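You operate a simulated robot arm through the tools that you are given. There is no shell and no other tool. Be economical: measure what you need, move in short steps, check, and stop when the job is done.

The job below is to be done with a simulated two-armed robot. You get a single attempt, and the scene is never put back.

JOB
Take the fan wheel off the shaft and lay it beside the jig.
Fine: lock the jig, hold the wheel while you back off its nut, then lift it off; free the jig last. Leave the other wheel.
Where things are to end (x, y in the base frame): fan wheel within 80 mm of [490, -360].

Only the result counts: the job must be done as asked and must still hold three seconds after the hand-in. Knocking over, shifting, dropping, spilling or breaking anything else fails it.

ROBOT AND FRAMES
Two 6-joint arms with two-finger parallel grippers on one trunk, on a base that drives. Base frame: it is fixed to the floor where the robot stands at the start and does not move with it; the origin is under the middle of the robot, x ahead of it, y to its left, z up. Readings come in mm, degrees, newtons and seconds.
The left shoulder is at the start at [60, 187, 1172], the right one opposite. With the tool pointing down near the work surface each hand reaches from about 100 to 600 mm from the robot's upright axis, wherever it stands, measured 20 degrees to its own side. Places, roughly: lock lever of the jig [500, -100, 900]; silver wheel nut [600, 100, 900]; top of the blue bench [700, 400, 800]. Payload 1.57 kg a hand.
The tool frame of a hand sits at the grasp point between the pads (the TCP): z along the fingers, y along the line on which they close. The tips reach 30 mm beyond it. Largest opening 110 mm; finger width 24, thickness 12; the body of the gripper, 48 by 112 mm, starts 78 mm behind the TCP.
Orientation is told as [roll, pitch, yaw] about the base's x, y, z axes, in that order, counted from this pose: with the fingers straight down and closing along the base's y, the tool's x points along the base's -x, its y along +y and its z along -z.

CONTROLS
- The arms move only by the tool send_rows. It takes "left_deltas", "right_deltas" or both (then of equal length, played together; a hand with none holds still); each is a list of rows, each an object of numbers (a shift or turn left out is 0, a gripper value left out holds the last): "ax", "ay", "az": the turn, a rotation vector about the tool's x, y, z in units of 6 degrees (1.0 is 6 degrees); "x", "y", "z": the shift along the tool's x, y, z in units of 20 mm (1.0 is 20 mm); "fingers": the closure in counts, from 0 (fully open) to 255 (shut). In form: [{"ax": .., "ay": .., "az": .., "x": .., "y": .., "z": .., "fingers": ..}, ...]. A call has 1 to 10 rows; each row shifts and turns the commanded pose from where the row before left it, along the tool's axes as they then stand. A call with a number of a shift or a turn outside -1 to 1 is refused whole. A row lasts 0.2 s, in which the tool goes at most 50 mm and 8.6 degrees; a call with a longer step from one row to the next is refused whole, and so is a gripper value outside its range. A pose out of reach is approached as far as the arm can. The call stops where the force on the tool passes 90 N (or 10 N more than at its start, if that is more) or the arm is blocked; 0.2 s more then pass. Each finger travels about 153 mm/s and halts on what it meets, pressing with about 43 N; the grip force reading is that of the motor and also rises with nothing between the fingers. The clock runs only during rows and for 0.2 s after the last one: add rows that do not move to give the fingers time. It gives the time, the measured TCP pose, the force on the tool (base axes), the opening and the grip force at its end, in the units of the frame above (readings bear some noise), with the torque about the TCP (base axes, N m) and any sound that the robot's microphone picked up.
- Cameras (640 x 400 px; columns grow to the right, rows downward): "scene" is now at [18.6, -16.3, 1716.2]; the picture's right is [-0.18, -0.98, 0.00], its down [-0.72, 0.13, -0.68] and it looks along [0.67, -0.13, -0.73] (base axes); focal length 252 px, centre (320, 200). "left" rides on the left gripper at [70, -16, -141] in its tool frame; the picture's right is [0.23, 0.97, 0.00], its down [-0.86, 0.20, -0.48] and it looks along [-0.47, 0.11, 0.88] (tool axes); focal length 222 px, centre (320, 200). "right" rides on the right gripper at [70, 16, -141] in its tool frame; the picture's right is [-0.23, 0.97, 0.00], its down [-0.86, -0.20, -0.48] and it looks along [-0.47, -0.11, 0.88] (tool axes); focal length 222 px, centre (320, 200).
- grab_frame(camera): a new picture of that camera. It takes no simulated time.
- raise_lower(by): slides the trunk up (or, below 0, down) by that many mm; the arms and the scene camera ride with it, the base frame stays. It gives what a move gives, with no picture.
- base_move(legs): drives the robot by 1 to 6 legs, each [ahead, left, turn to the left] in mm, mm and degrees, along the robot's own axes; the way and the turn of a leg run together, so that a leg with both is an arc; at most 1500 mm and 180 degrees a leg. The arms and the cameras ride along, it lands a little off, and it stops where it bumps. It gives what a move gives.
- aim_head(pan, tilt): turns the head with the scene camera to pan (to the left, within 86 degrees either way) and tilt (down, from -29 to 69), counted from straight ahead of the robot. It gives what a move gives.
- probe_pixels(camera, pixels): for up to 12 pixels [column, row] of the newest picture of that camera ("zoom" is the newest enlarged one), the place [x, y, z] in the base frame of the surface seen there, good to about 2 mm. It takes no simulated time.
- inspect(camera, box): a new picture of the part [left, top, right, bottom] of that camera's present view, enlarged. It takes no simulated time.
- sign_off(): hands the job in; it is judged then, once.

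Go step by step. Measure first, check grasps and placings, and put right what went wrong. The budget is 80 turns and 58 pictures, counting those below and the enlarged ones. Unless the task says otherwise, let go and move clear before handing in, and close with one line.

The tools are called after "Request:" by a JSON object that holds its "op" and its "data". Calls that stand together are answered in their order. send_rows: Moves the arms, as the interface text tells. Its arguments: {"type":"object","properties":{"left_deltas":{"type":"array"},"right_deltas":{"type":"array"}},"required":[]} The other tools are called the same way: raise_lower (by) slides the trunk up or down; base_move (legs) drives the base; aim_head (pan, tilt) turns the head that bears the scene camera; grab_frame (camera) takes a picture; probe_pixels (camera, pixels) gives the place of the surface under pixels of a picture; inspect (camera, box) takes an enlarged picture of a part of a camera's view; sign_off () hands the job in.

At the start:

```text
time_s: 0.0
left_tcp_pos: [400.7, 67.2, 1210.2]
left_ee_rot: [0.0, -0.1, -0.1]
left_wrist_force: [0.2, 0.3, 0.4]
left_ft_torque: [0.02, 0.02, 0.04]
left_finger_gap: 110.0
left_grip_force: 0.0
right_tcp_pos: [469.0, -290.4, 1262.4]
right_ee_rot: [0.0, 0.0, 0.0]
right_wrist_force: [0.3, -0.1, 0.1]
right_ft_torque: [0.02, 0.0, 0.03]
right_finger_gap: 109.9
right_grip_force: 0.0
trunk travel left (down, up): [-800.0, 190.0]
robot x, y, heading: [1.1, 2.3, -0.0]
head pan, tilt: [-10.6, 47.0]
```

scene: 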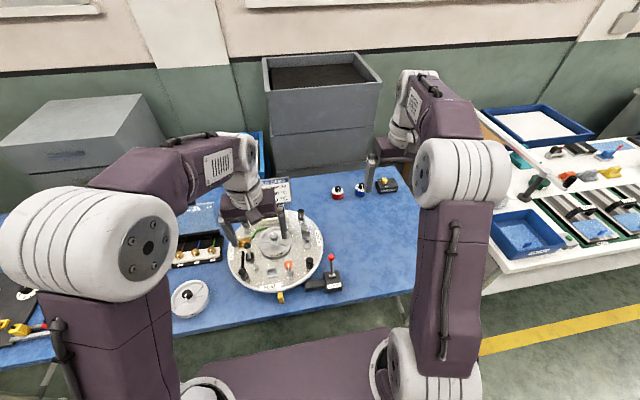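
right: 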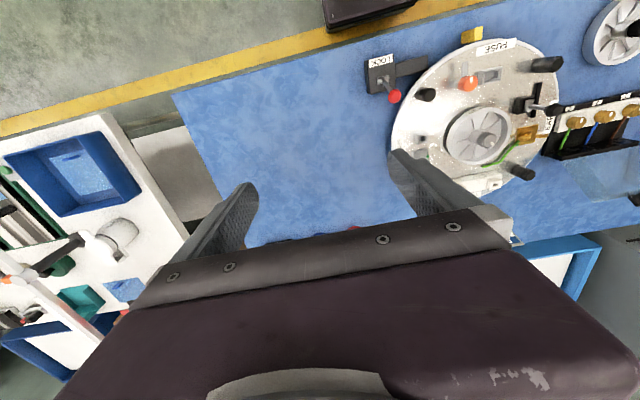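
left: 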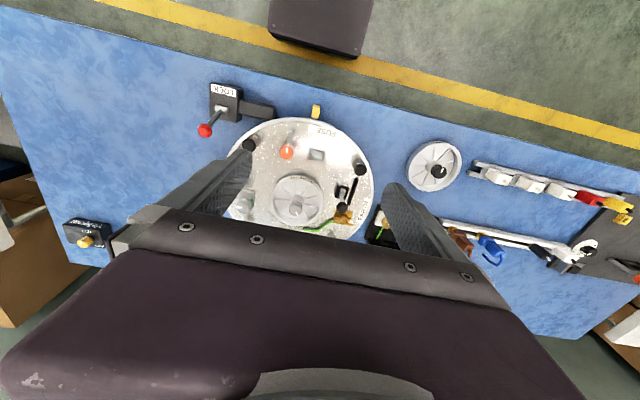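

The pictures show a round jig with a wheel in the middle (scene ~275,243), a lock lever with a red knob (scene ~332,260) and another wheel lying on the bench (scene ~190,297). I'll enlarge these.

Request:
{"op": "inspect", "data": {"camera": "scene", "box": [210, 190, 370, 310]}}

Request:
{"op": "inspect", "data": {"camera": "left", "box": [190, 70, 410, 250]}}

Request:
{"op": "inspect", "data": {"camera": "right", "box": [350, 20, 590, 200]}}

```text
3.33 times, centred on (290, 250) of scene
```

zoom: 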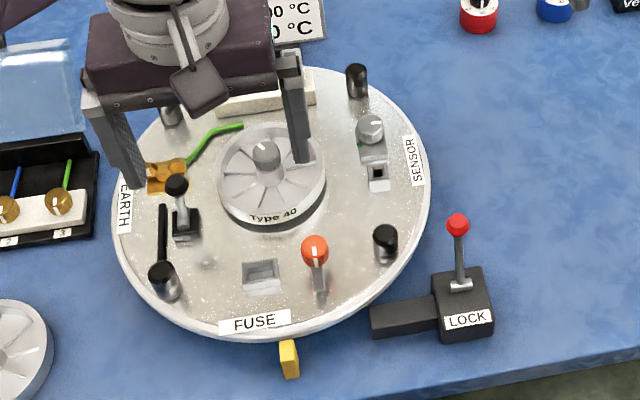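

```text
2.22 times, centred on (300, 160) of left
```

zoom: 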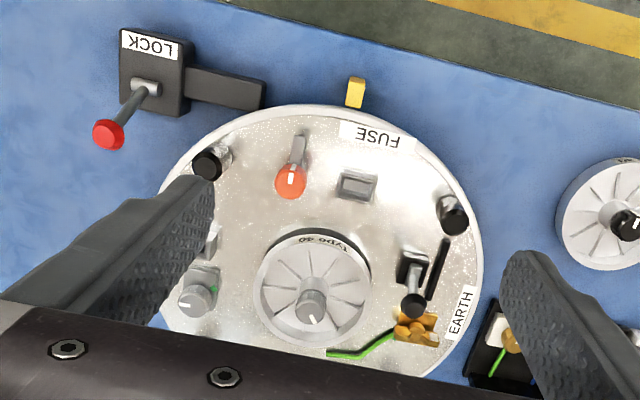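

```text
2.22 times, centred on (470, 110) of right
```

zoom: 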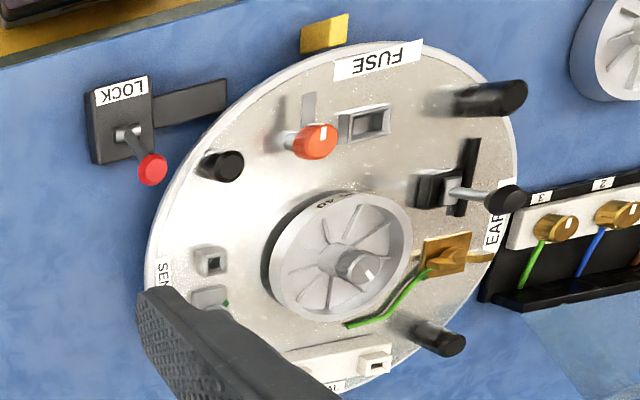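

The jig is a turntable carrying the wheel (zoom 345,255) with a silver nut (zoom 362,266), and the lever stands nearly upright. I'll probe places in this picture.

Request:
{"op": "probe_pixels", "data": {"camera": "zoom", "pixels": [[152, 168], [127, 133], [190, 100], [365, 266], [340, 220], [283, 235], [400, 230], [320, 320], [420, 310], [325, 35], [440, 255], [235, 320]]}}

Request:
{"op": "probe_pixels", "data": {"camera": "scene", "pixels": [[332, 257], [333, 272], [325, 283], [278, 236], [190, 297], [183, 292], [170, 297], [303, 246], [290, 270], [256, 245], [275, 258], [265, 230]]}}

Request:
{"op": "probe_pixels", "data": {"camera": "left", "pixels": [[205, 130], [236, 100], [297, 205], [277, 200], [318, 195], [298, 182], [343, 169], [250, 145], [287, 152], [333, 222], [437, 170], [315, 110]]}}

```text
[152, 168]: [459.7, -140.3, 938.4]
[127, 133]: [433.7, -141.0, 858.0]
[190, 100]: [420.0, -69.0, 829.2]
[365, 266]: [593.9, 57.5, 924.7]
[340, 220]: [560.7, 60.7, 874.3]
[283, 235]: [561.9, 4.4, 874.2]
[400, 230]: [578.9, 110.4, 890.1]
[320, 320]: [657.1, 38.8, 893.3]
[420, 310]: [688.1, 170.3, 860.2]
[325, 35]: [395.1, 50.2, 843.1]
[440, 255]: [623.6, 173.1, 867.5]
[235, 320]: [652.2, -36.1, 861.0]
```

```text
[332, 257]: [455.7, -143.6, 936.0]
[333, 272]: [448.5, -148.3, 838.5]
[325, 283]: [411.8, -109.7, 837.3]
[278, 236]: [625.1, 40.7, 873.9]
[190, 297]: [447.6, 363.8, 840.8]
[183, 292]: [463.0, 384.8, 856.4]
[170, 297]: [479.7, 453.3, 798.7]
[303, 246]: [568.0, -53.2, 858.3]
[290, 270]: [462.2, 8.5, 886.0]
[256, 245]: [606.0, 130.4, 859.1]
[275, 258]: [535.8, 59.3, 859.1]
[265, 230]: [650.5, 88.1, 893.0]
```

```text
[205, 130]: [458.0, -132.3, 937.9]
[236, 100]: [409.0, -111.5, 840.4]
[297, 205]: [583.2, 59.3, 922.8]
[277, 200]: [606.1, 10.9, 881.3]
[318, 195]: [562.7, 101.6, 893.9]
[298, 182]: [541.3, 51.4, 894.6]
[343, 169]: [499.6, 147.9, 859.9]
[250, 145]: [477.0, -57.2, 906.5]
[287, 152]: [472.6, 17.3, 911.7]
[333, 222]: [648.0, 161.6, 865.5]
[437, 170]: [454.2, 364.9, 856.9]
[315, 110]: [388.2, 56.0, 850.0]
```

Knob at about (458,-138,938), shaft at about (598,57), disc top z≈859. I'll bring the right hand closer to view the lever and its throw.

Request:
{"op": "send_rows", "data": {"right_deltas": [{"z": 1, "y": 0.4, "x": 0.1}, {"z": 1, "y": 0.4, "x": 0.1}, {"z": 1, "y": 0.4, "x": 0.1}, {"z": 1, "y": 0.4, "x": 0.1}, {"z": 1, "y": 0.4, "x": 0.1}, {"z": 1, "y": 0.4, "x": 0.1}, {"z": 1, "y": 0.4, "x": 0.1}, {"z": 1, "y": 0.4, "x": 0.1}, {"z": 1, "y": 0.4, "x": 0.1}, {"z": 1, "y": 0.4, "x": 0.1}]}}

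Request:
{"op": "grab_frame", "data": {"camera": "right"}}

Request:
{"op": "inspect", "data": {"camera": "scene", "box": [290, 235, 354, 300]}}

```text
time_s: 2.2
left_tcp_pos: [401.1, 66.1, 1210.5]
left_ee_rot: [0.0, 0.0, 0.0]
left_wrist_force: [-0.7, -0.6, -0.5]
left_ft_torque: [0.04, 0.01, 0.01]
left_finger_gap: 110.1
left_grip_force: 0.0
right_tcp_pos: [447.9, -210.6, 1062.7]
right_ee_rot: [0.1, 0.0, 0.0]
right_wrist_force: [0.6, 0.1, 0.6]
right_ft_torque: [0.02, 0.03, 0.0]
right_finger_gap: 109.8
right_grip_force: 0.1
trunk travel left (down, up): [-800.0, 190.0]
robot x, y, heading: [0.2, 3.6, 0.1]
head pan, tilt: [-10.6, 47.0]
```

```text
51 pictures are left
```

right: 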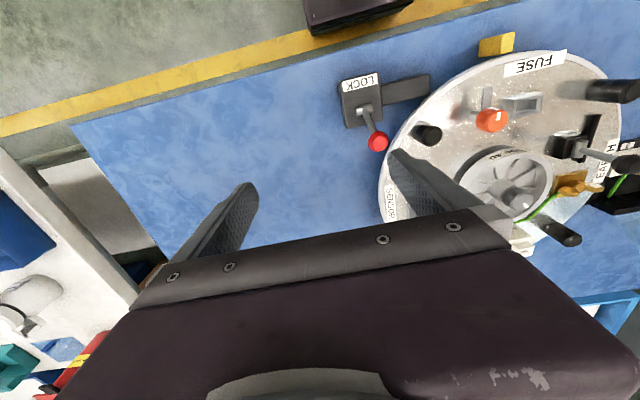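

```text
6.15 times, centred on (322, 268) of scene
```

zoom: 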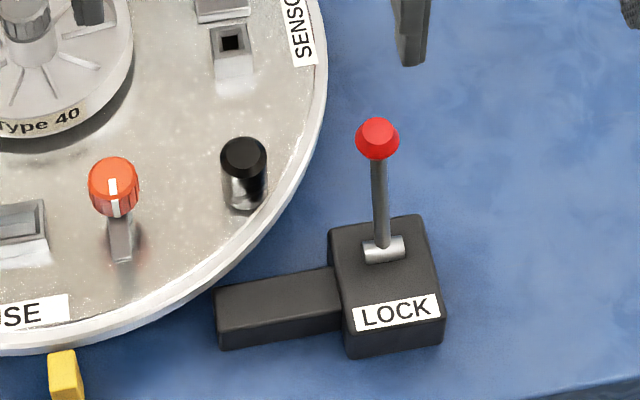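

Request:
{"op": "inspect", "data": {"camera": "right", "box": [310, 50, 450, 170]}}

Request:
{"op": "probe_pixels", "data": {"camera": "zoom", "pixels": [[308, 420], [310, 419], [308, 415], [255, 280], [275, 320], [305, 390], [240, 285], [180, 170], [325, 250], [180, 340], [540, 140], [340, 140]]}}

```text
3.33 times, centred on (380, 110) of right
```

zoom: 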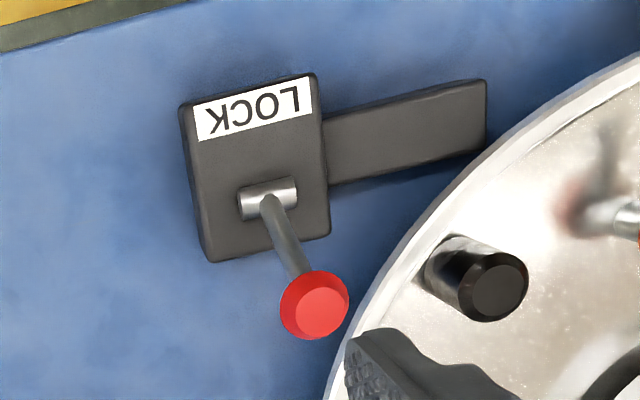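

```text
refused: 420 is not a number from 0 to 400
```

Request:
{"op": "probe_pixels", "data": {"camera": "zoom", "pixels": [[318, 308], [285, 300], [345, 300], [255, 280], [290, 250], [268, 208], [245, 195], [292, 188], [190, 170], [325, 225], [480, 140], [300, 335]]}}

```text
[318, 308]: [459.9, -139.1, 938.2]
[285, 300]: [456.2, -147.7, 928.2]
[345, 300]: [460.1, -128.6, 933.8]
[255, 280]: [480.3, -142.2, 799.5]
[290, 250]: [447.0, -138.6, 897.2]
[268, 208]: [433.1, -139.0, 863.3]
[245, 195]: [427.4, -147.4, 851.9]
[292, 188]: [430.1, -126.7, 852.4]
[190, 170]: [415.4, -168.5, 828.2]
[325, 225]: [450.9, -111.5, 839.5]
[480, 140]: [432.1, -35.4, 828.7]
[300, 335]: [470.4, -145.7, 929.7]
```

The lever turns about a y-axis hub at (431,-138,852), and the knob at (459,-139,938) leans +x, away from the robot. I'll close the right fingers, go behind the knob and push it to −x.

Request:
{"op": "send_rows", "data": {"right_deltas": [{"x": -0.9, "y": 0.9, "fingers": 255}, {"x": -0.9, "y": 0.9}, {"x": -0.9, "y": 0.9}, {"x": 0, "y": 0.9}, {"z": 0.95}, {"z": 0.95}, {"z": 0.95}, {"z": 0.95}, {"z": 0.95}, {"z": 0.95}]}}

Request:
{"op": "inspect", "data": {"camera": "scene", "box": [270, 210, 400, 300]}}

```text
time_s: 4.4
left_tcp_pos: [400.0, 67.9, 1209.6]
left_ee_rot: [0.0, -0.1, 0.0]
left_wrist_force: [-0.4, 0.2, -0.3]
left_ft_torque: [0.0, -0.02, -0.02]
left_finger_gap: 110.2
left_grip_force: 0.0
right_tcp_pos: [504.4, -138.7, 948.8]
right_ee_rot: [0.1, 0.0, 0.0]
right_wrist_force: [0.1, 0.4, 0.0]
right_ft_torque: [0.04, 0.01, 0.02]
right_finger_gap: 0.2
right_grip_force: 21.1
trunk travel left (down, up): [-800.0, 190.0]
robot x, y, heading: [-2.2, -0.3, -0.0]
head pan, tilt: [-10.6, 47.0]
```

```text
4.44 times, centred on (335, 255) of scene
```

zoom: 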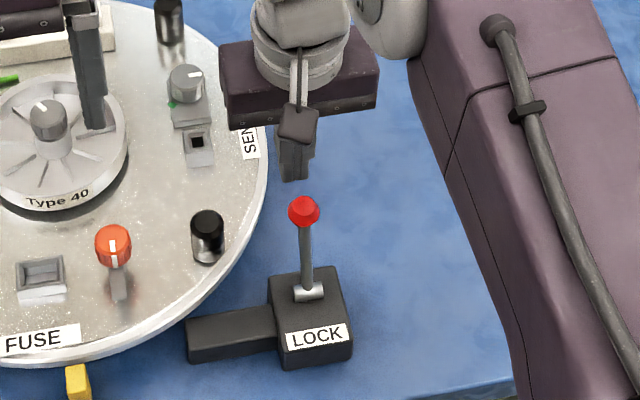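

The closed fingers stand just behind the knob. I push towards −x in small rows.

Request:
{"op": "send_rows", "data": {"right_deltas": [{"x": 0.5}, {"x": 0.5}, {"x": 0.5}, {"x": 0.5}, {"x": 0.5}, {"x": 0.5}, {"x": 0.5}, {"x": 0.5}]}}

Request:
{"op": "inspect", "data": {"camera": "scene", "box": [270, 210, 400, 300]}}

```text
time_s: 6.2
left_tcp_pos: [400.3, 67.6, 1211.5]
left_ee_rot: [0.0, 0.0, -0.1]
left_wrist_force: [0.6, -0.2, 0.6]
left_ft_torque: [-0.01, -0.02, 0.0]
left_finger_gap: 110.0
left_grip_force: 0.2
right_tcp_pos: [423.1, -138.2, 950.9]
right_ee_rot: [0.0, 0.1, 0.0]
right_wrist_force: [0.0, 0.2, -0.9]
right_ft_torque: [0.0, 0.01, 0.02]
right_finger_gap: 0.1
right_grip_force: 21.1
trunk travel left (down, up): [-800.0, 190.0]
robot x, y, heading: [-1.3, 0.7, 0.1]
head pan, tilt: [-10.6, 47.0]
```

```text
4.44 times, centred on (335, 255) of scene
```

zoom: 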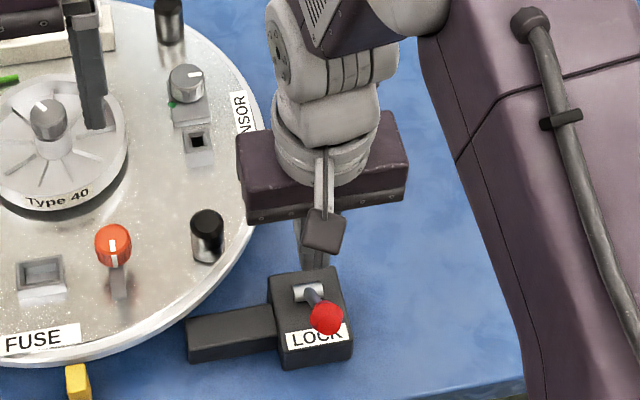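

The lever has flipped over to lean −x with no remaining force. I'll probe it and check whether it is fully thrown.

Request:
{"op": "probe_pixels", "data": {"camera": "zoom", "pixels": [[326, 315], [312, 295], [190, 340], [75, 380], [215, 225]]}}

Request:
{"op": "send_rows", "data": {"right_deltas": [{"x": 0.3}, {"x": 0.3}, {}]}}

Request:
{"op": "inspect", "data": {"camera": "scene", "box": [270, 210, 400, 300]}}

```text
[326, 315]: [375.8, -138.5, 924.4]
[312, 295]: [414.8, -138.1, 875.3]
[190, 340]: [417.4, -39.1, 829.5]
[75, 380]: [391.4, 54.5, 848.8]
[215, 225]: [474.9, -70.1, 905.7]
```

```text
time_s: 7.0
left_tcp_pos: [400.5, 67.6, 1210.8]
left_ee_rot: [0.0, 0.0, 0.0]
left_wrist_force: [-0.1, -0.5, -0.5]
left_ft_torque: [-0.01, -0.01, 0.0]
left_finger_gap: 110.3
left_grip_force: 0.1
right_tcp_pos: [412.6, -137.6, 949.7]
right_ee_rot: [0.0, 0.0, 0.0]
right_wrist_force: [-0.2, 0.1, 0.4]
right_ft_torque: [-0.02, -0.03, 0.01]
right_finger_gap: 0.2
right_grip_force: 20.9
trunk travel left (down, up): [-800.0, 190.0]
robot x, y, heading: [-1.5, -2.5, 0.1]
head pan, tilt: [-10.6, 47.0]
```

```text
4.44 times, centred on (335, 255) of scene
```

zoom: 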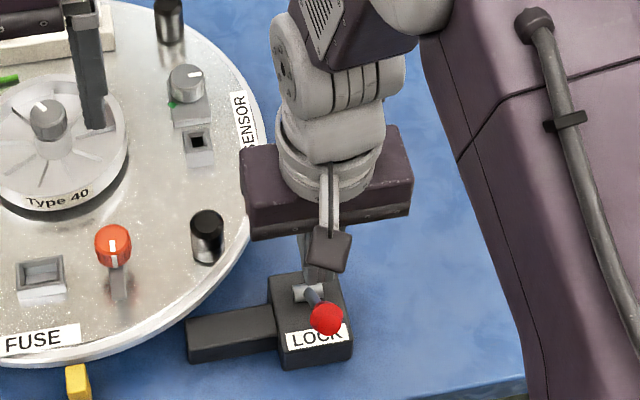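

The knob now sits at (376,-138,924), past the finger. I'll push a little further, lower, to feel whether there is a stop.

Request:
{"op": "send_rows", "data": {"right_deltas": [{"z": 0.6}, {"x": 0.4}, {"x": 0.4}, {"x": 0.4}, {"x": 0.2}]}}

Request:
{"op": "inspect", "data": {"camera": "scene", "box": [270, 210, 400, 300]}}

Request:
{"op": "probe_pixels", "data": {"camera": "zoom", "pixels": [[326, 315], [326, 325], [326, 335]]}}

```text
time_s: 8.2
left_tcp_pos: [410.2, 66.7, 1208.1]
left_ee_rot: [0.0, 0.5, -0.1]
left_wrist_force: [1.4, 0.4, 0.3]
left_ft_torque: [0.01, 0.0, -0.01]
left_finger_gap: 110.1
left_grip_force: 0.1
right_tcp_pos: [401.3, -137.5, 936.9]
right_ee_rot: [0.3, -1.2, 0.0]
right_wrist_force: [50.5, -5.0, 5.1]
right_ft_torque: [-0.48, -1.24, 0.09]
right_finger_gap: 0.0
right_grip_force: 21.2
trunk travel left (down, up): [-800.0, 190.0]
robot x, y, heading: [3.2, 0.9, 0.0]
head pan, tilt: [-10.6, 47.0]
```

```text
4.44 times, centred on (335, 255) of scene
```

zoom: 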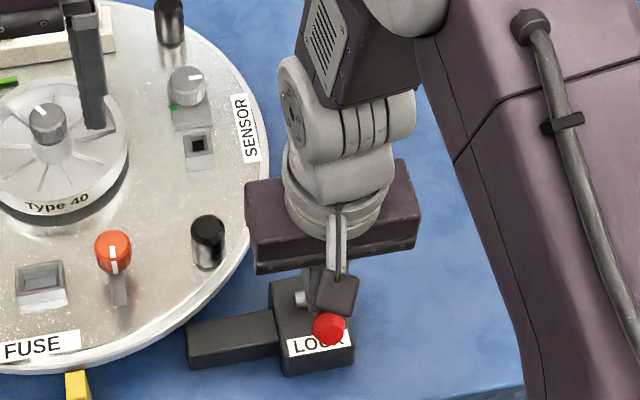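

```text
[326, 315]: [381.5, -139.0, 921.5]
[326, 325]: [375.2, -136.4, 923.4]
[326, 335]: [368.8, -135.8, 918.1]
```

The push met a stop (50 N), so the lever is fully thrown. I'll back the right hand up and away, and bring the left camera nearer the wheel.

Request:
{"op": "send_rows", "data": {"right_deltas": [{"x": -0.7}, {"z": -1}, {"z": -1}, {"z": -1}, {"z": -1}, {"z": -1}, {"z": -1}, {"z": -1, "y": -1}, {"z": -1, "y": -1}, {"z": -1, "y": -1}], "left_deltas": [{"x": -0.9, "z": 0.7}, {"x": -0.9, "z": 0.7}, {"x": -0.9, "z": 0.7}, {"x": -0.9, "z": 0.7}, {"z": 0.7}, {"z": 0.7}, {"z": 0.7}, {"z": 0.7}, {}, {}]}}

Request:
{"op": "grab_frame", "data": {"camera": "left"}}

Request:
{"op": "grab_frame", "data": {"camera": "scene"}}

```text
time_s: 10.4
left_tcp_pos: [470.8, 67.3, 1099.3]
left_ee_rot: [0.0, 0.0, 0.0]
left_wrist_force: [-0.2, -1.0, -0.5]
left_ft_torque: [0.05, -0.01, -0.05]
left_finger_gap: 109.9
left_grip_force: 0.1
right_tcp_pos: [396.6, -198.1, 1116.2]
right_ee_rot: [0.0, -0.1, 0.0]
right_wrist_force: [-0.4, -0.7, 0.2]
right_ft_torque: [-0.01, 0.0, -0.04]
right_finger_gap: 0.0
right_grip_force: 21.6
trunk travel left (down, up): [-800.0, 190.0]
robot x, y, heading: [3.4, 3.4, -0.1]
head pan, tilt: [-10.6, 47.0]
```

```text
44 pictures are left
```

left: 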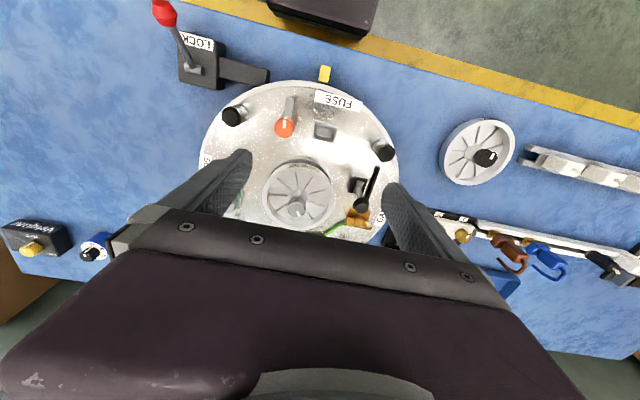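

```text
43 pictures are left
```

scene: 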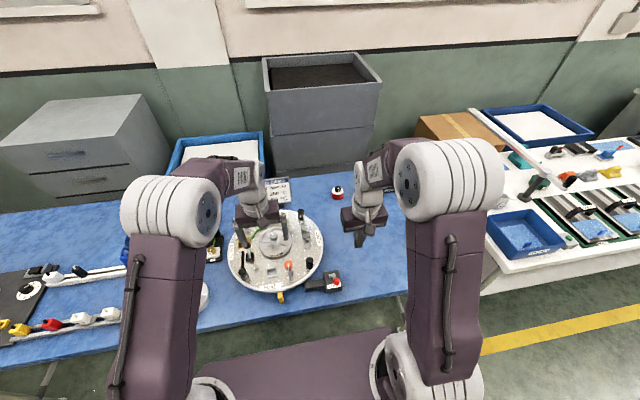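

Lock lever is thrown. Now a close view of the wheel (left picture ~300,195) with measurements.

Request:
{"op": "inspect", "data": {"camera": "left", "box": [225, 100, 385, 240]}}

Request:
{"op": "probe_pixels", "data": {"camera": "left", "pixels": [[298, 163], [266, 198], [332, 195], [296, 206], [268, 180], [329, 180], [285, 175], [315, 175], [362, 205], [384, 152], [357, 218], [370, 185]]}}

```text
2.86 times, centred on (305, 170) of left
```

zoom: 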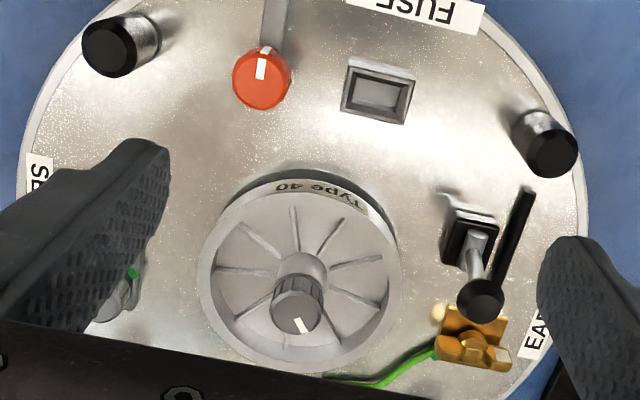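

```text
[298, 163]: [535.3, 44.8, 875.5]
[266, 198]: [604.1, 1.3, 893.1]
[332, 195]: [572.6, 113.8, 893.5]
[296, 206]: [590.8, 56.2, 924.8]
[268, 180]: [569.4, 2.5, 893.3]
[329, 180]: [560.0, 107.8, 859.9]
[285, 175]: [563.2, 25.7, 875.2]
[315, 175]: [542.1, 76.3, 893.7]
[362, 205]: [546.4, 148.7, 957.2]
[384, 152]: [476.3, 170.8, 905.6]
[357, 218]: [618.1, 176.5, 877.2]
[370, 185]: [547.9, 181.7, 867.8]
```

The wheel rim top is at z≈893 with radius ≈60 about (597,57), too wide to span, so I'll hold it by its rim wall with the right hand leaning back, and turn the nut with the left. First I check reach and bench clearance for driving ahead, and the target area.

Request:
{"op": "probe_pixels", "data": {"camera": "scene", "pixels": [[280, 322], [280, 345], [330, 318], [290, 370], [320, 335], [380, 250], [395, 285], [385, 230], [300, 296], [405, 262], [375, 205], [410, 240]]}}

Request:
{"op": "inspect", "data": {"camera": "scene", "box": [230, 170, 430, 310]}}

```text
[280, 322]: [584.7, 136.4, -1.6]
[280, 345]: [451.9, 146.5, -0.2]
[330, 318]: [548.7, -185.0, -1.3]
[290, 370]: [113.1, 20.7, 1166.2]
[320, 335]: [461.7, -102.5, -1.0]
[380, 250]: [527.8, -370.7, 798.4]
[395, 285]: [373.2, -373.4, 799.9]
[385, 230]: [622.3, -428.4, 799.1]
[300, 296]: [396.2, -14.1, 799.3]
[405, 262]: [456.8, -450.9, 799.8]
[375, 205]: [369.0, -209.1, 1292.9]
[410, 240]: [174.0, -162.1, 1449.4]
```

```text
2.86 times, centred on (330, 240) of scene
```

zoom: 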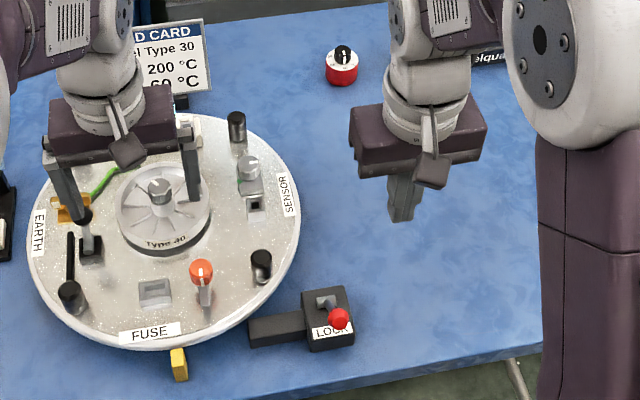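

The target area around (490,-360) is clear bench. I check how far the robot's own body extends ahead (left picture 320,25) before driving.

Request:
{"op": "probe_pixels", "data": {"camera": "left", "pixels": [[320, 28], [300, 15], [375, 5], [240, 10], [450, 75], [230, 12], [265, 52]]}}

```text
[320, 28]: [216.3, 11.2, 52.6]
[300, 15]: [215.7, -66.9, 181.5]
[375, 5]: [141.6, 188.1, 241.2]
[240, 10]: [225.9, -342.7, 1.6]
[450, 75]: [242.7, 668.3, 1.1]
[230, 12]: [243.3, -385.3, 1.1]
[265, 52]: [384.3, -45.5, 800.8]
```

Base front is at x≈216 and the bench edge at x≈350, so 100 mm ahead is safe and improves reach.

Request:
{"op": "base_move", "data": {"legs": [[100, 0, 0]]}}

Request:
{"op": "grab_frame", "data": {"camera": "left"}}

```text
time_s: 11.6
left_tcp_pos: [569.6, 67.1, 1101.2]
left_ee_rot: [0.0, -0.1, 0.0]
left_wrist_force: [-0.5, 0.7, -0.2]
left_ft_torque: [-0.01, -0.01, 0.0]
left_finger_gap: 109.9
left_grip_force: 0.0
right_tcp_pos: [495.0, -197.6, 1118.2]
right_ee_rot: [0.1, -0.1, 0.0]
right_wrist_force: [-1.1, 0.0, -0.2]
right_ft_torque: [-0.01, 0.01, 0.01]
right_finger_gap: 0.0
right_grip_force: 21.0
trunk travel left (down, up): [-800.0, 190.0]
robot x, y, heading: [98.6, 1.5, 0.2]
head pan, tilt: [-10.6, 47.0]
```

```text
40 pictures are left
```

left: 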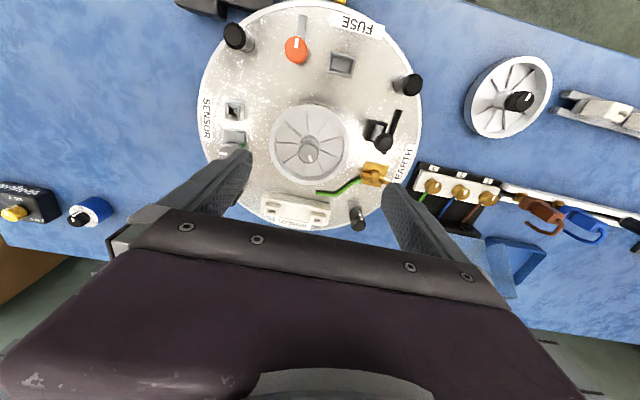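

Good view now. I enlarge the wheel and measure the rim and nut precisely.

Request:
{"op": "inspect", "data": {"camera": "left", "box": [260, 95, 360, 195]}}

```text
4.00 times, centred on (310, 145) of left
```

zoom: 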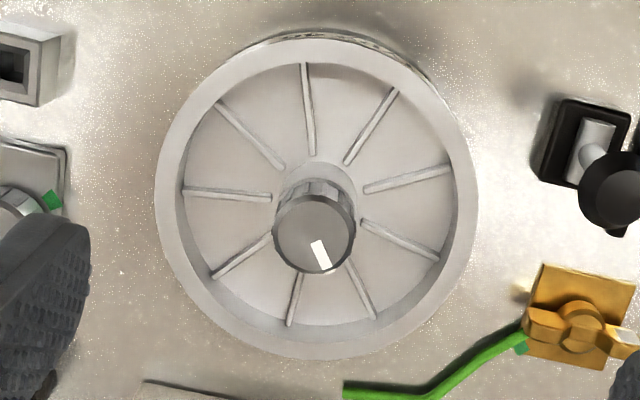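

Request:
{"op": "probe_pixels", "data": {"camera": "zoom", "pixels": [[168, 205], [466, 205], [316, 48], [314, 348], [205, 96], [425, 310], [300, 240], [275, 225], [354, 225], [315, 170], [230, 220], [305, 110]]}}

Request:
{"op": "probe_pixels", "data": {"camera": "zoom", "pixels": [[313, 262], [315, 205], [285, 250], [345, 200], [240, 187], [316, 40], [175, 130], [455, 150], [186, 205], [320, 330], [30, 200], [25, 60]]}}

```text
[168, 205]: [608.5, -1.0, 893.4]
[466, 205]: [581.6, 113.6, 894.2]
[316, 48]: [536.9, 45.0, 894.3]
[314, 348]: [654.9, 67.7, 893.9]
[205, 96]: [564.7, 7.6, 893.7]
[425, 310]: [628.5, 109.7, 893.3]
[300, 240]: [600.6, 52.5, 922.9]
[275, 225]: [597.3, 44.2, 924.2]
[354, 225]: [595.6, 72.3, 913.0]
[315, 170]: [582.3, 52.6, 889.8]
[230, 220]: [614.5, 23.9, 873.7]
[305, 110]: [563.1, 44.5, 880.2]
```

```text
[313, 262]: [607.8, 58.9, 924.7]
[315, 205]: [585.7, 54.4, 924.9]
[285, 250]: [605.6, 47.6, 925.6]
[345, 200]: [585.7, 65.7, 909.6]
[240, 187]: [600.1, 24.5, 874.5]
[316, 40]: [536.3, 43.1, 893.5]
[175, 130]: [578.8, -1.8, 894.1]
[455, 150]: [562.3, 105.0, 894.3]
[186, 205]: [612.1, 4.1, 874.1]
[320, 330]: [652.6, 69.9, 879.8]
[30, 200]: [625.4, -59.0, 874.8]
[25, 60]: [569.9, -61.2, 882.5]
```

Wheel centre is (595.5,56.4), rim wall r≈53–64, top 894, dish 874, nut r≈15 up to 925. I move the left hand aside, and turn the right hand to yaw 30°, leaning back 40° with a 40 mm opening, to straddle the rim between two vanes.

Request:
{"op": "send_rows", "data": {"left_deltas": [{"y": 1, "z": -0.5}, {"y": 1, "z": -0.5}, {"y": 1, "z": -0.5}, {"y": 1, "z": -0.5}, {"y": 1, "z": -0.5}, {"y": 1, "z": -0.5}, {}, {}, {}, {}], "right_deltas": [{"az": -1, "fingers": 162}, {"az": -1}, {"az": -1}, {"az": -1}, {"az": -1}, {"ay": -1}, {"ay": -1}, {"ay": -1}, {"ay": -1}, {"ay": -1}]}}

Request:
{"op": "send_rows", "data": {"right_deltas": [{"ay": -1}, {"ay": -0.667}, {}]}}

Request:
{"op": "grab_frame", "data": {"camera": "scene"}}

```text
time_s: 13.8
left_tcp_pos: [570.0, 187.4, 1160.2]
left_ee_rot: [0.1, 0.1, 0.0]
left_wrist_force: [0.2, 0.2, -0.4]
left_ft_torque: [0.01, 0.01, 0.02]
left_finger_gap: 109.9
left_grip_force: 0.1
right_tcp_pos: [494.3, -199.7, 1117.4]
right_ee_rot: [0.0, -30.1, 29.9]
right_wrist_force: [0.1, -0.5, 0.1]
right_ft_torque: [0.0, 0.01, 0.01]
right_finger_gap: 40.3
right_grip_force: 0.0
trunk travel left (down, up): [-800.0, 190.0]
robot x, y, heading: [100.0, -1.4, -0.1]
head pan, tilt: [-10.6, 47.0]
```

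```text
time_s: 14.6
left_tcp_pos: [572.5, 187.9, 1160.2]
left_ee_rot: [0.0, -0.1, 0.0]
left_wrist_force: [0.1, 0.2, 0.3]
left_ft_torque: [0.01, 0.01, 0.0]
left_finger_gap: 110.1
left_grip_force: 0.2
right_tcp_pos: [497.2, -197.3, 1116.3]
right_ee_rot: [0.0, -40.0, 30.0]
right_wrist_force: [-0.2, 0.4, 0.5]
right_ft_torque: [0.0, 0.01, -0.01]
right_finger_gap: 40.1
right_grip_force: 0.0
trunk travel left (down, up): [-800.0, 190.0]
robot x, y, heading: [98.1, 1.4, -0.1]
head pan, tilt: [-10.6, 47.0]
```

```text
38 pictures are left
```

scene: 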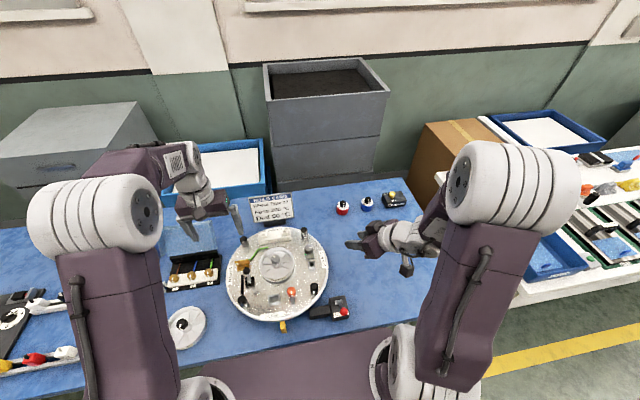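

Orientation is right. I move in a straight line to a point about 100 mm above the rim contact.

Request:
{"op": "send_rows", "data": {"right_deltas": [{"x": -0.43, "y": 0.56, "z": 1}, {"x": -0.43, "y": 0.56, "z": 1}, {"x": -0.43, "y": 0.56, "z": 1}, {"x": -0.43, "y": 0.56, "z": 1}, {"x": -0.43, "y": 0.56, "z": 1}, {"x": -0.43, "y": 0.56, "z": 1}, {"x": -0.43, "y": 0.56, "z": 1}, {"x": -0.43, "y": 0.56, "z": 1}, {"x": -0.43, "y": 0.56, "z": 1}, {"x": -0.43, "y": 0.56, "z": 1}]}}

Request:
{"op": "send_rows", "data": {"right_deltas": [{"z": 0.6}, {"z": 0.4, "x": 0.33}, {"z": 0.4, "x": 0.33}, {"z": 0.4, "x": 0.33}, {"z": 0.4, "x": 0.33}, {}]}}

Request:
{"op": "grab_frame", "data": {"camera": "right"}}

Request:
{"op": "inspect", "data": {"camera": "left", "box": [100, 60, 360, 240]}}

```text
time_s: 16.8
left_tcp_pos: [571.4, 187.7, 1159.0]
left_ee_rot: [0.0, -0.1, 0.0]
left_wrist_force: [0.1, -0.4, 0.0]
left_ft_torque: [-0.01, -0.01, 0.03]
left_finger_gap: 110.0
left_grip_force: 0.1
right_tcp_pos: [610.1, -3.8, 1019.9]
right_ee_rot: [0.1, -39.9, 30.0]
right_wrist_force: [-0.2, 0.2, -1.0]
right_ft_torque: [0.0, 0.01, -0.04]
right_finger_gap: 40.1
right_grip_force: 0.1
trunk travel left (down, up): [-800.0, 190.0]
robot x, y, heading: [99.1, -0.1, -0.0]
head pan, tilt: [-10.6, 47.0]
```

```text
time_s: 18.1
left_tcp_pos: [570.5, 187.4, 1159.4]
left_ee_rot: [0.1, -0.1, 0.0]
left_wrist_force: [-0.2, -0.2, -0.8]
left_ft_torque: [-0.02, -0.03, 0.0]
left_finger_gap: 110.1
left_grip_force: 0.0
right_tcp_pos: [615.4, -1.5, 1000.5]
right_ee_rot: [0.6, -39.9, 29.8]
right_wrist_force: [0.5, -0.1, -0.4]
right_ft_torque: [0.0, 0.01, 0.02]
right_finger_gap: 40.5
right_grip_force: 0.1
right hand out of reach, approached as far as the arm can: row 3, 4, 5
trunk travel left (down, up): [-800.0, 190.0]
robot x, y, heading: [97.8, 1.4, 0.1]
head pan, tilt: [-10.6, 47.0]
```

```text
37 pictures are left
```

right: 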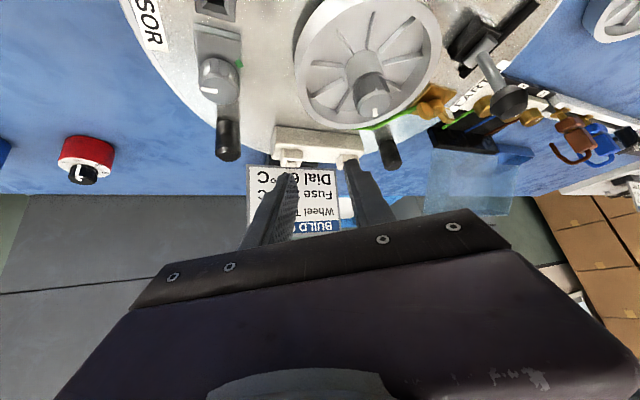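

```text
2.22 times, centred on (230, 150) of left
```

zoom: 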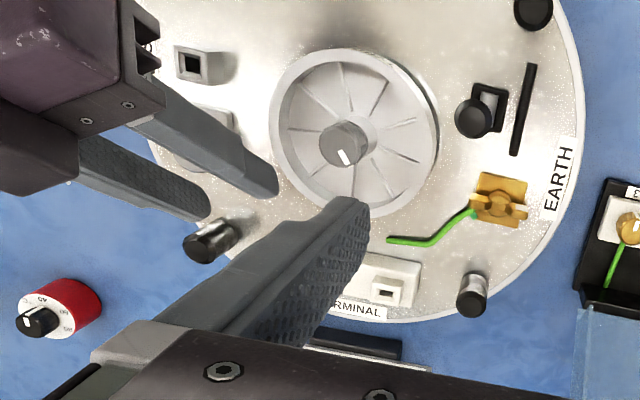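

The right arm met its reach limit at z≈1000 because of the lean, so I undo the last rows and use the trunk to lower instead (both hands are over clear space).

Request:
{"op": "send_rows", "data": {"right_deltas": [{"z": -0.4, "x": -0.33}, {"z": -0.4, "x": -0.33}, {"z": -0.4, "x": -0.33}, {}]}}

Request:
{"op": "raise_lower", "data": {"by": -60}}

Request:
{"op": "inspect", "data": {"camera": "left", "box": [60, 40, 360, 240]}}

Request:
{"op": "grab_frame", "data": {"camera": "right"}}

```text
time_s: 19.1
left_tcp_pos: [571.7, 187.0, 1161.7]
left_ee_rot: [-0.1, 0.0, 0.0]
left_wrist_force: [-0.1, 0.8, 0.4]
left_ft_torque: [0.02, 0.01, -0.01]
left_finger_gap: 109.8
left_grip_force: 0.1
right_tcp_pos: [615.1, -1.3, 1030.8]
right_ee_rot: [-0.1, -40.0, 30.0]
right_wrist_force: [-0.3, 1.1, -0.4]
right_ft_torque: [0.03, -0.02, 0.03]
right_finger_gap: 40.2
right_grip_force: 0.1
trunk travel left (down, up): [-800.0, 190.0]
robot x, y, heading: [98.4, -2.4, 0.1]
head pan, tilt: [-10.6, 47.0]
```

```text
time_s: 20.1
left_tcp_pos: [571.9, 187.4, 1100.1]
left_ee_rot: [0.0, 0.0, 0.0]
left_wrist_force: [-0.7, -0.1, 0.0]
left_ft_torque: [0.0, -0.01, 0.0]
left_finger_gap: 109.9
left_grip_force: 0.1
right_tcp_pos: [615.3, -2.8, 972.0]
right_ee_rot: [0.0, -40.0, 30.0]
right_wrist_force: [0.3, -0.1, 0.1]
right_ft_torque: [0.01, -0.01, -0.01]
right_finger_gap: 40.2
right_grip_force: 0.0
trunk travel left (down, up): [-740.0, 250.0]
robot x, y, heading: [100.1, 1.0, 0.0]
head pan, tilt: [-10.6, 47.0]
```

```text
2.00 times, centred on (210, 140) of left
```

zoom: 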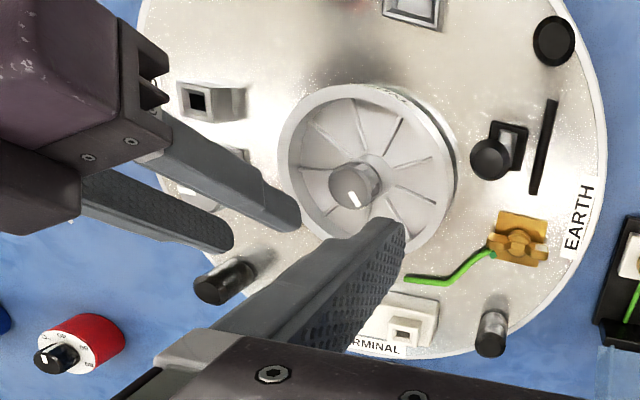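

```text
34 pictures are left
```

right: 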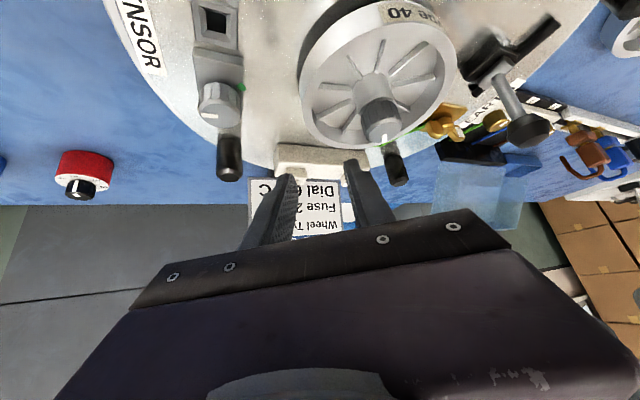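

Position matches plan (615,-2,972). I lower further by 50 mm and look before the last bit.

Request:
{"op": "raise_lower", "data": {"by": -50}}

Request:
{"op": "inspect", "data": {"camera": "left", "box": [60, 20, 340, 220]}}

```text
time_s: 21.1
left_tcp_pos: [571.4, 187.3, 1049.7]
left_ee_rot: [0.0, 0.0, 0.0]
left_wrist_force: [-0.1, -0.8, 0.6]
left_ft_torque: [0.05, -0.01, -0.01]
left_finger_gap: 110.2
left_grip_force: 0.1
right_tcp_pos: [615.5, -2.5, 922.2]
right_ee_rot: [0.1, -40.1, 30.0]
right_wrist_force: [0.2, 0.3, 0.7]
right_ft_torque: [0.01, -0.04, -0.03]
right_finger_gap: 40.5
right_grip_force: 0.1
trunk travel left (down, up): [-690.0, 300.0]
robot x, y, heading: [98.5, 1.8, 0.1]
head pan, tilt: [-10.6, 47.0]
```

```text
2.00 times, centred on (200, 120) of left
```

zoom: 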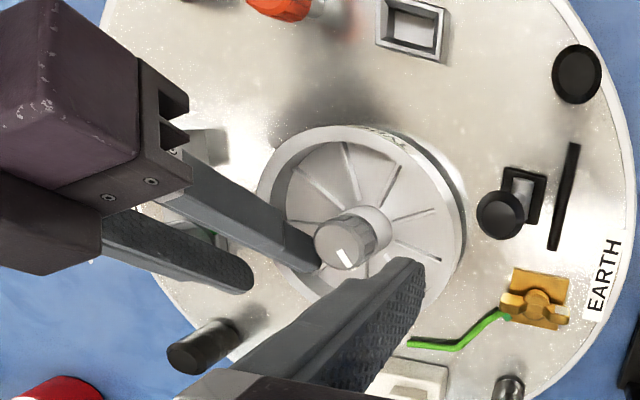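

The fingers straddle the rim (inner tip zoom 300,265; outer 245,280). I lower 14 mm and close the right hand.

Request:
{"op": "raise_lower", "data": {"by": -14}}

Request:
{"op": "send_rows", "data": {"right_deltas": [{"fingers": 185}, {"fingers": 205}, {"fingers": 220}, {"fingers": 255}, {}]}}

Request:
{"op": "inspect", "data": {"camera": "left", "box": [60, 20, 340, 220]}}

```text
time_s: 21.7
left_tcp_pos: [572.0, 187.7, 1034.9]
left_ee_rot: [0.0, 0.0, 0.1]
left_wrist_force: [-0.8, 0.9, -0.3]
left_ft_torque: [-0.02, -0.01, 0.01]
left_finger_gap: 109.9
left_grip_force: 0.0
right_tcp_pos: [616.2, -1.6, 908.9]
right_ee_rot: [-0.1, -39.9, 29.9]
right_wrist_force: [0.2, 0.0, 0.5]
right_ft_torque: [-0.04, 0.01, -0.01]
right_finger_gap: 40.1
right_grip_force: 0.1
trunk travel left (down, up): [-676.0, 314.0]
robot x, y, heading: [100.6, 0.5, -0.1]
head pan, tilt: [-10.6, 47.0]
```

```text
time_s: 22.9
left_tcp_pos: [570.8, 189.8, 1035.7]
left_ee_rot: [-0.1, 0.0, 0.0]
left_wrist_force: [0.1, 0.3, 0.1]
left_ft_torque: [0.03, 0.03, 0.03]
left_finger_gap: 110.0
left_grip_force: 0.1
right_tcp_pos: [614.4, 2.1, 908.2]
right_ee_rot: [-0.2, -40.0, 30.2]
right_wrist_force: [-7.0, 13.2, -2.6]
right_ft_torque: [0.34, 0.08, 0.23]
right_finger_gap: 13.9
right_grip_force: 30.2
trunk travel left (down, up): [-676.0, 314.0]
robot x, y, heading: [99.6, 0.9, 0.4]
head pan, tilt: [-10.6, 47.0]
```

```text
2.00 times, centred on (200, 120) of left
```

zoom: 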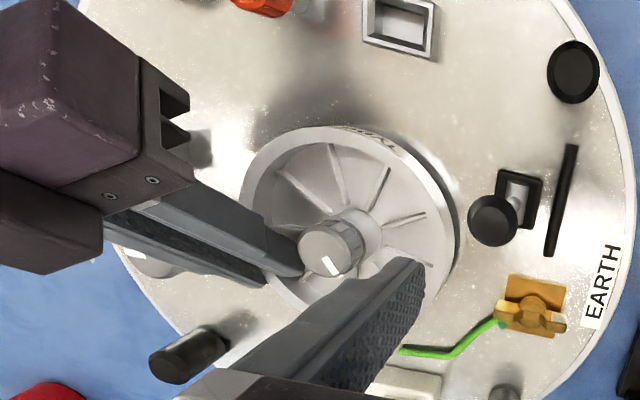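

The rim is gripped (gap 13.9, grip 30 N); the hand is slightly strained so I ease it 3 mm inward. Then I turn the left hand to yaw −60 with a 44 mm opening, ready for the nut.

Request:
{"op": "send_rows", "data": {"right_deltas": [{"y": 0.08}, {"y": 0.08}, {}, {}, {}, {}, {}, {}, {}, {}], "left_deltas": [{"az": 1, "fingers": 153}, {"az": 1}, {"az": 1}, {"az": 1}, {"az": 1}, {"az": 1}, {"az": 1}, {"az": 1}, {"az": 1}, {"az": 1}]}}

Request:
{"op": "send_rows", "data": {"left_deltas": [{}]}}

Request:
{"op": "grab_frame", "data": {"camera": "scene"}}

```text
time_s: 25.1
left_tcp_pos: [571.9, 187.1, 1036.2]
left_ee_rot: [0.0, 0.0, -60.1]
left_wrist_force: [-0.2, -0.3, 0.2]
left_ft_torque: [0.02, 0.0, 0.01]
left_finger_gap: 44.3
left_grip_force: 0.2
right_tcp_pos: [613.8, 0.9, 906.5]
right_ee_rot: [0.0, -40.1, 29.8]
right_wrist_force: [4.4, -2.6, 4.1]
right_ft_torque: [-0.03, -0.1, -0.13]
right_finger_gap: 14.0
right_grip_force: 30.9
trunk travel left (down, up): [-676.0, 314.0]
robot x, y, heading: [100.9, 4.2, -0.1]
head pan, tilt: [-10.6, 47.0]
```

```text
time_s: 25.5
left_tcp_pos: [570.5, 185.9, 1035.3]
left_ee_rot: [-0.1, 0.0, -60.1]
left_wrist_force: [-0.1, 0.1, -0.1]
left_ft_torque: [0.02, -0.02, 0.04]
left_finger_gap: 43.9
left_grip_force: 0.1
right_tcp_pos: [613.2, -0.7, 907.5]
right_ee_rot: [-0.1, -40.1, 29.8]
right_wrist_force: [4.9, -2.4, 5.4]
right_ft_torque: [-0.02, -0.16, -0.12]
right_finger_gap: 14.0
right_grip_force: 30.4
trunk travel left (down, up): [-676.0, 314.0]
robot x, y, heading: [101.4, -2.4, 0.1]
head pan, tilt: [-10.6, 47.0]
```

```text
31 pictures are left
```

scene: 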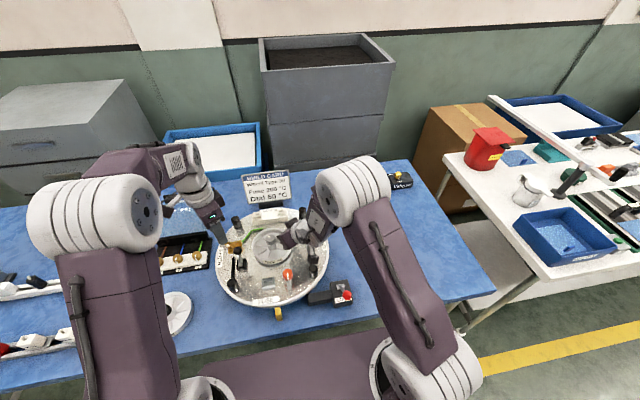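

Right grip holds with little strain. The right elbow (scene 350,190) may be near the space the left hand needs, so I probe it.

Request:
{"op": "probe_pixels", "data": {"camera": "scene", "pixels": [[335, 195], [322, 185], [318, 222], [300, 232], [285, 240], [350, 165], [200, 180], [190, 160], [215, 215], [272, 238], [330, 215], [160, 165]]}}

Request:
{"op": "inspect", "data": {"camera": "scene", "box": [160, 140, 400, 300]}}

```text
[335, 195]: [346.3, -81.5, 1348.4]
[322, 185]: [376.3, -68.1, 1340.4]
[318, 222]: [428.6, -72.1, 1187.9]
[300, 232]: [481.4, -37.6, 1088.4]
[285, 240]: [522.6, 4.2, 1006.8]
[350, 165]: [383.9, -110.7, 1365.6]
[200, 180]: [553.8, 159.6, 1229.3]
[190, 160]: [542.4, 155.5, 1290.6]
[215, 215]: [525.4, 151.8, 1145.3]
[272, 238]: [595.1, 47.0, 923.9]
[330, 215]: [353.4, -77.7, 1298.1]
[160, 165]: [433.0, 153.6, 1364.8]
```

```text
2.50 times, centred on (280, 220) of scene
```

zoom: 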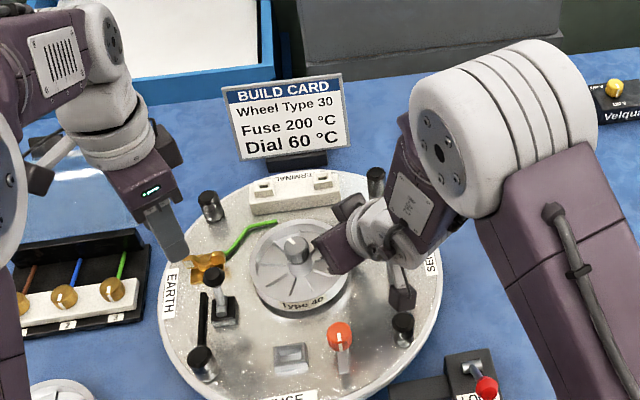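

There's room on the left side. I move the left hand over the nut and descend to just above it.

Request:
{"op": "send_rows", "data": {"left_deltas": [{"x": -0.783, "y": -0.271}, {"x": -0.783, "y": -0.271}, {"x": -0.783, "y": -0.271}, {"x": -0.783, "y": -0.271}, {"x": -0.783, "y": -0.271}, {"x": -0.783, "y": -0.271}, {"x": -0.783, "y": -0.271}, {"x": -0.783, "y": -0.271}, {}]}}

Request:
{"op": "send_rows", "data": {"left_deltas": [{"z": 0.7}, {"z": 0.7}, {"z": 0.7}, {}]}}

Request:
{"op": "inspect", "data": {"camera": "left", "box": [220, 60, 440, 240]}}

Request:
{"op": "inspect", "data": {"camera": "scene", "box": [200, 170, 360, 290]}}

```text
time_s: 27.5
left_tcp_pos: [596.2, 56.1, 1036.3]
left_ee_rot: [0.0, 0.0, -59.9]
left_wrist_force: [0.0, 0.5, -0.2]
left_ft_torque: [0.01, -0.01, 0.03]
left_finger_gap: 43.6
left_grip_force: 0.1
right_tcp_pos: [613.6, 0.4, 908.2]
right_ee_rot: [0.0, -40.0, 30.0]
right_wrist_force: [6.8, -2.6, 8.3]
right_ft_torque: [0.07, -0.28, -0.21]
right_finger_gap: 14.2
right_grip_force: 30.1
trunk travel left (down, up): [-676.0, 314.0]
robot x, y, heading: [101.4, 2.6, -0.1]
head pan, tilt: [-10.6, 47.0]
```

```text
time_s: 28.5
left_tcp_pos: [596.6, 56.5, 992.3]
left_ee_rot: [0.0, 0.0, -60.0]
left_wrist_force: [0.1, -0.4, 0.3]
left_ft_torque: [0.0, -0.02, 0.03]
left_finger_gap: 44.1
left_grip_force: 0.0
right_tcp_pos: [613.9, 0.9, 907.3]
right_ee_rot: [0.1, -40.0, 30.0]
right_wrist_force: [6.3, -2.4, 7.3]
right_ft_torque: [0.09, -0.22, -0.19]
right_finger_gap: 14.3
right_grip_force: 30.7
trunk travel left (down, up): [-676.0, 314.0]
robot x, y, heading: [100.5, -2.8, 0.2]
head pan, tilt: [-10.6, 47.0]
```

```text
2.22 times, centred on (330, 150) of left
```

zoom: 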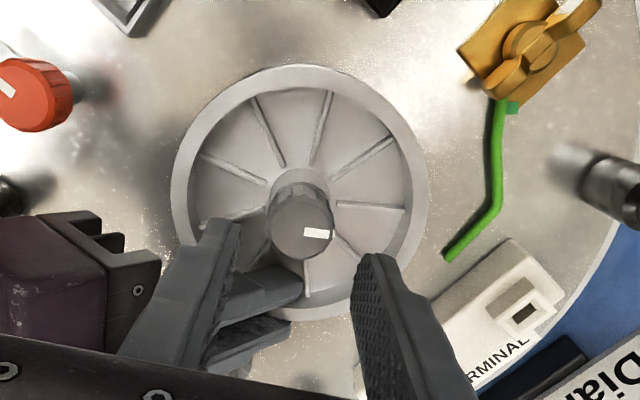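

```text
3.33 times, centred on (280, 230) of scene
```

zoom: 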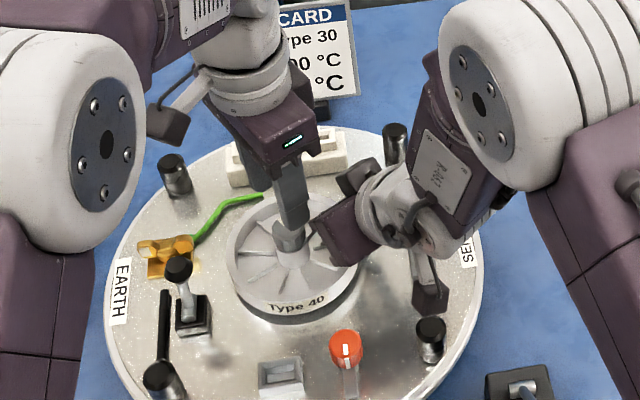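

The fingers straddle the nut (left zoom 300,220). I descend to TCP z≈934 and close on the nut.

Request:
{"op": "send_rows", "data": {"left_deltas": [{"z": 0.8}, {"z": 0.8}, {"z": 0.8}, {"z": 0.5}, {"fingers": 190}, {"fingers": 255}, {}, {}]}}

Request:
{"op": "inspect", "data": {"camera": "left", "box": [220, 60, 440, 240]}}

```text
time_s: 30.3
left_tcp_pos: [597.2, 57.1, 935.1]
left_ee_rot: [0.0, 0.0, -60.0]
left_wrist_force: [17.6, 8.7, 0.0]
left_ft_torque: [0.58, -0.25, -0.01]
left_finger_gap: 28.7
left_grip_force: 38.8
right_tcp_pos: [613.8, 1.8, 907.3]
right_ee_rot: [0.0, -39.9, 30.0]
right_wrist_force: [-4.1, -9.9, 17.4]
right_ft_torque: [0.18, -0.51, 0.17]
right_finger_gap: 14.1
right_grip_force: 30.5
trunk travel left (down, up): [-676.0, 314.0]
robot x, y, heading: [100.2, 1.2, 0.1]
head pan, tilt: [-10.6, 47.0]
```

```text
2.22 times, centred on (330, 150) of left
```

zoom: 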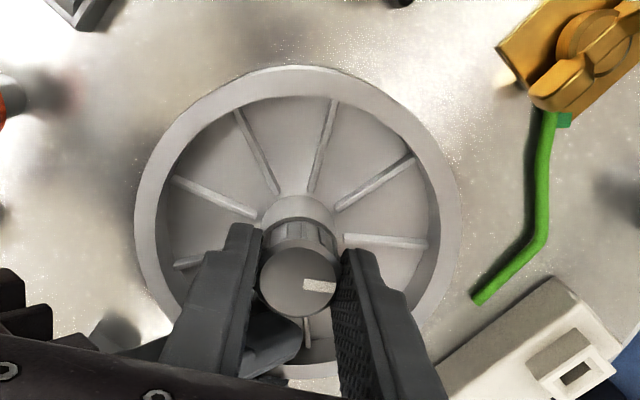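

The nut is held (28.7 mm, 39 N). I ease sideways and turn counter-clockwise (az negative) in a first trial.

Request:
{"op": "send_rows", "data": {"left_deltas": [{"y": 0.08}, {"az": -0.8}, {"az": -0.8}, {"az": -0.8}, {"az": -0.8}, {}]}}

Request:
{"op": "inspect", "data": {"camera": "left", "box": [220, 60, 440, 240]}}

```text
time_s: 31.7
left_tcp_pos: [595.5, 58.1, 935.7]
left_ee_rot: [-0.1, 0.1, -40.9]
left_wrist_force: [-20.5, -4.6, 8.5]
left_ft_torque: [-1.95, -2.41, -1.56]
left_finger_gap: 28.3
left_grip_force: 38.7
right_tcp_pos: [612.5, 2.6, 907.1]
right_ee_rot: [0.0, -40.0, 29.9]
right_wrist_force: [19.2, 4.3, -3.0]
right_ft_torque: [1.46, 2.93, 0.36]
right_finger_gap: 14.1
right_grip_force: 30.4
trunk travel left (down, up): [-676.0, 314.0]
robot x, y, heading: [101.1, -0.9, 0.2]
head pan, tilt: [-10.6, 47.0]
```

```text
2.22 times, centred on (330, 150) of left
```

zoom: 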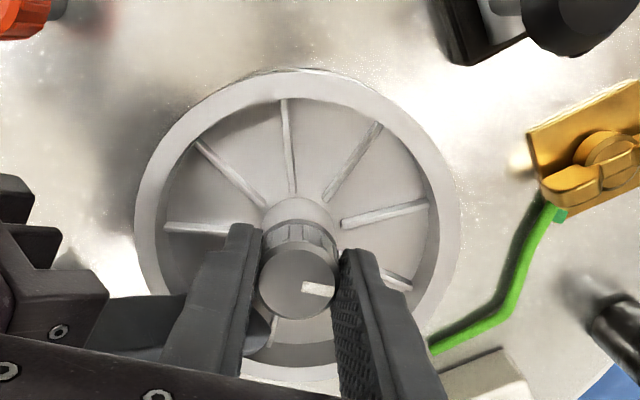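

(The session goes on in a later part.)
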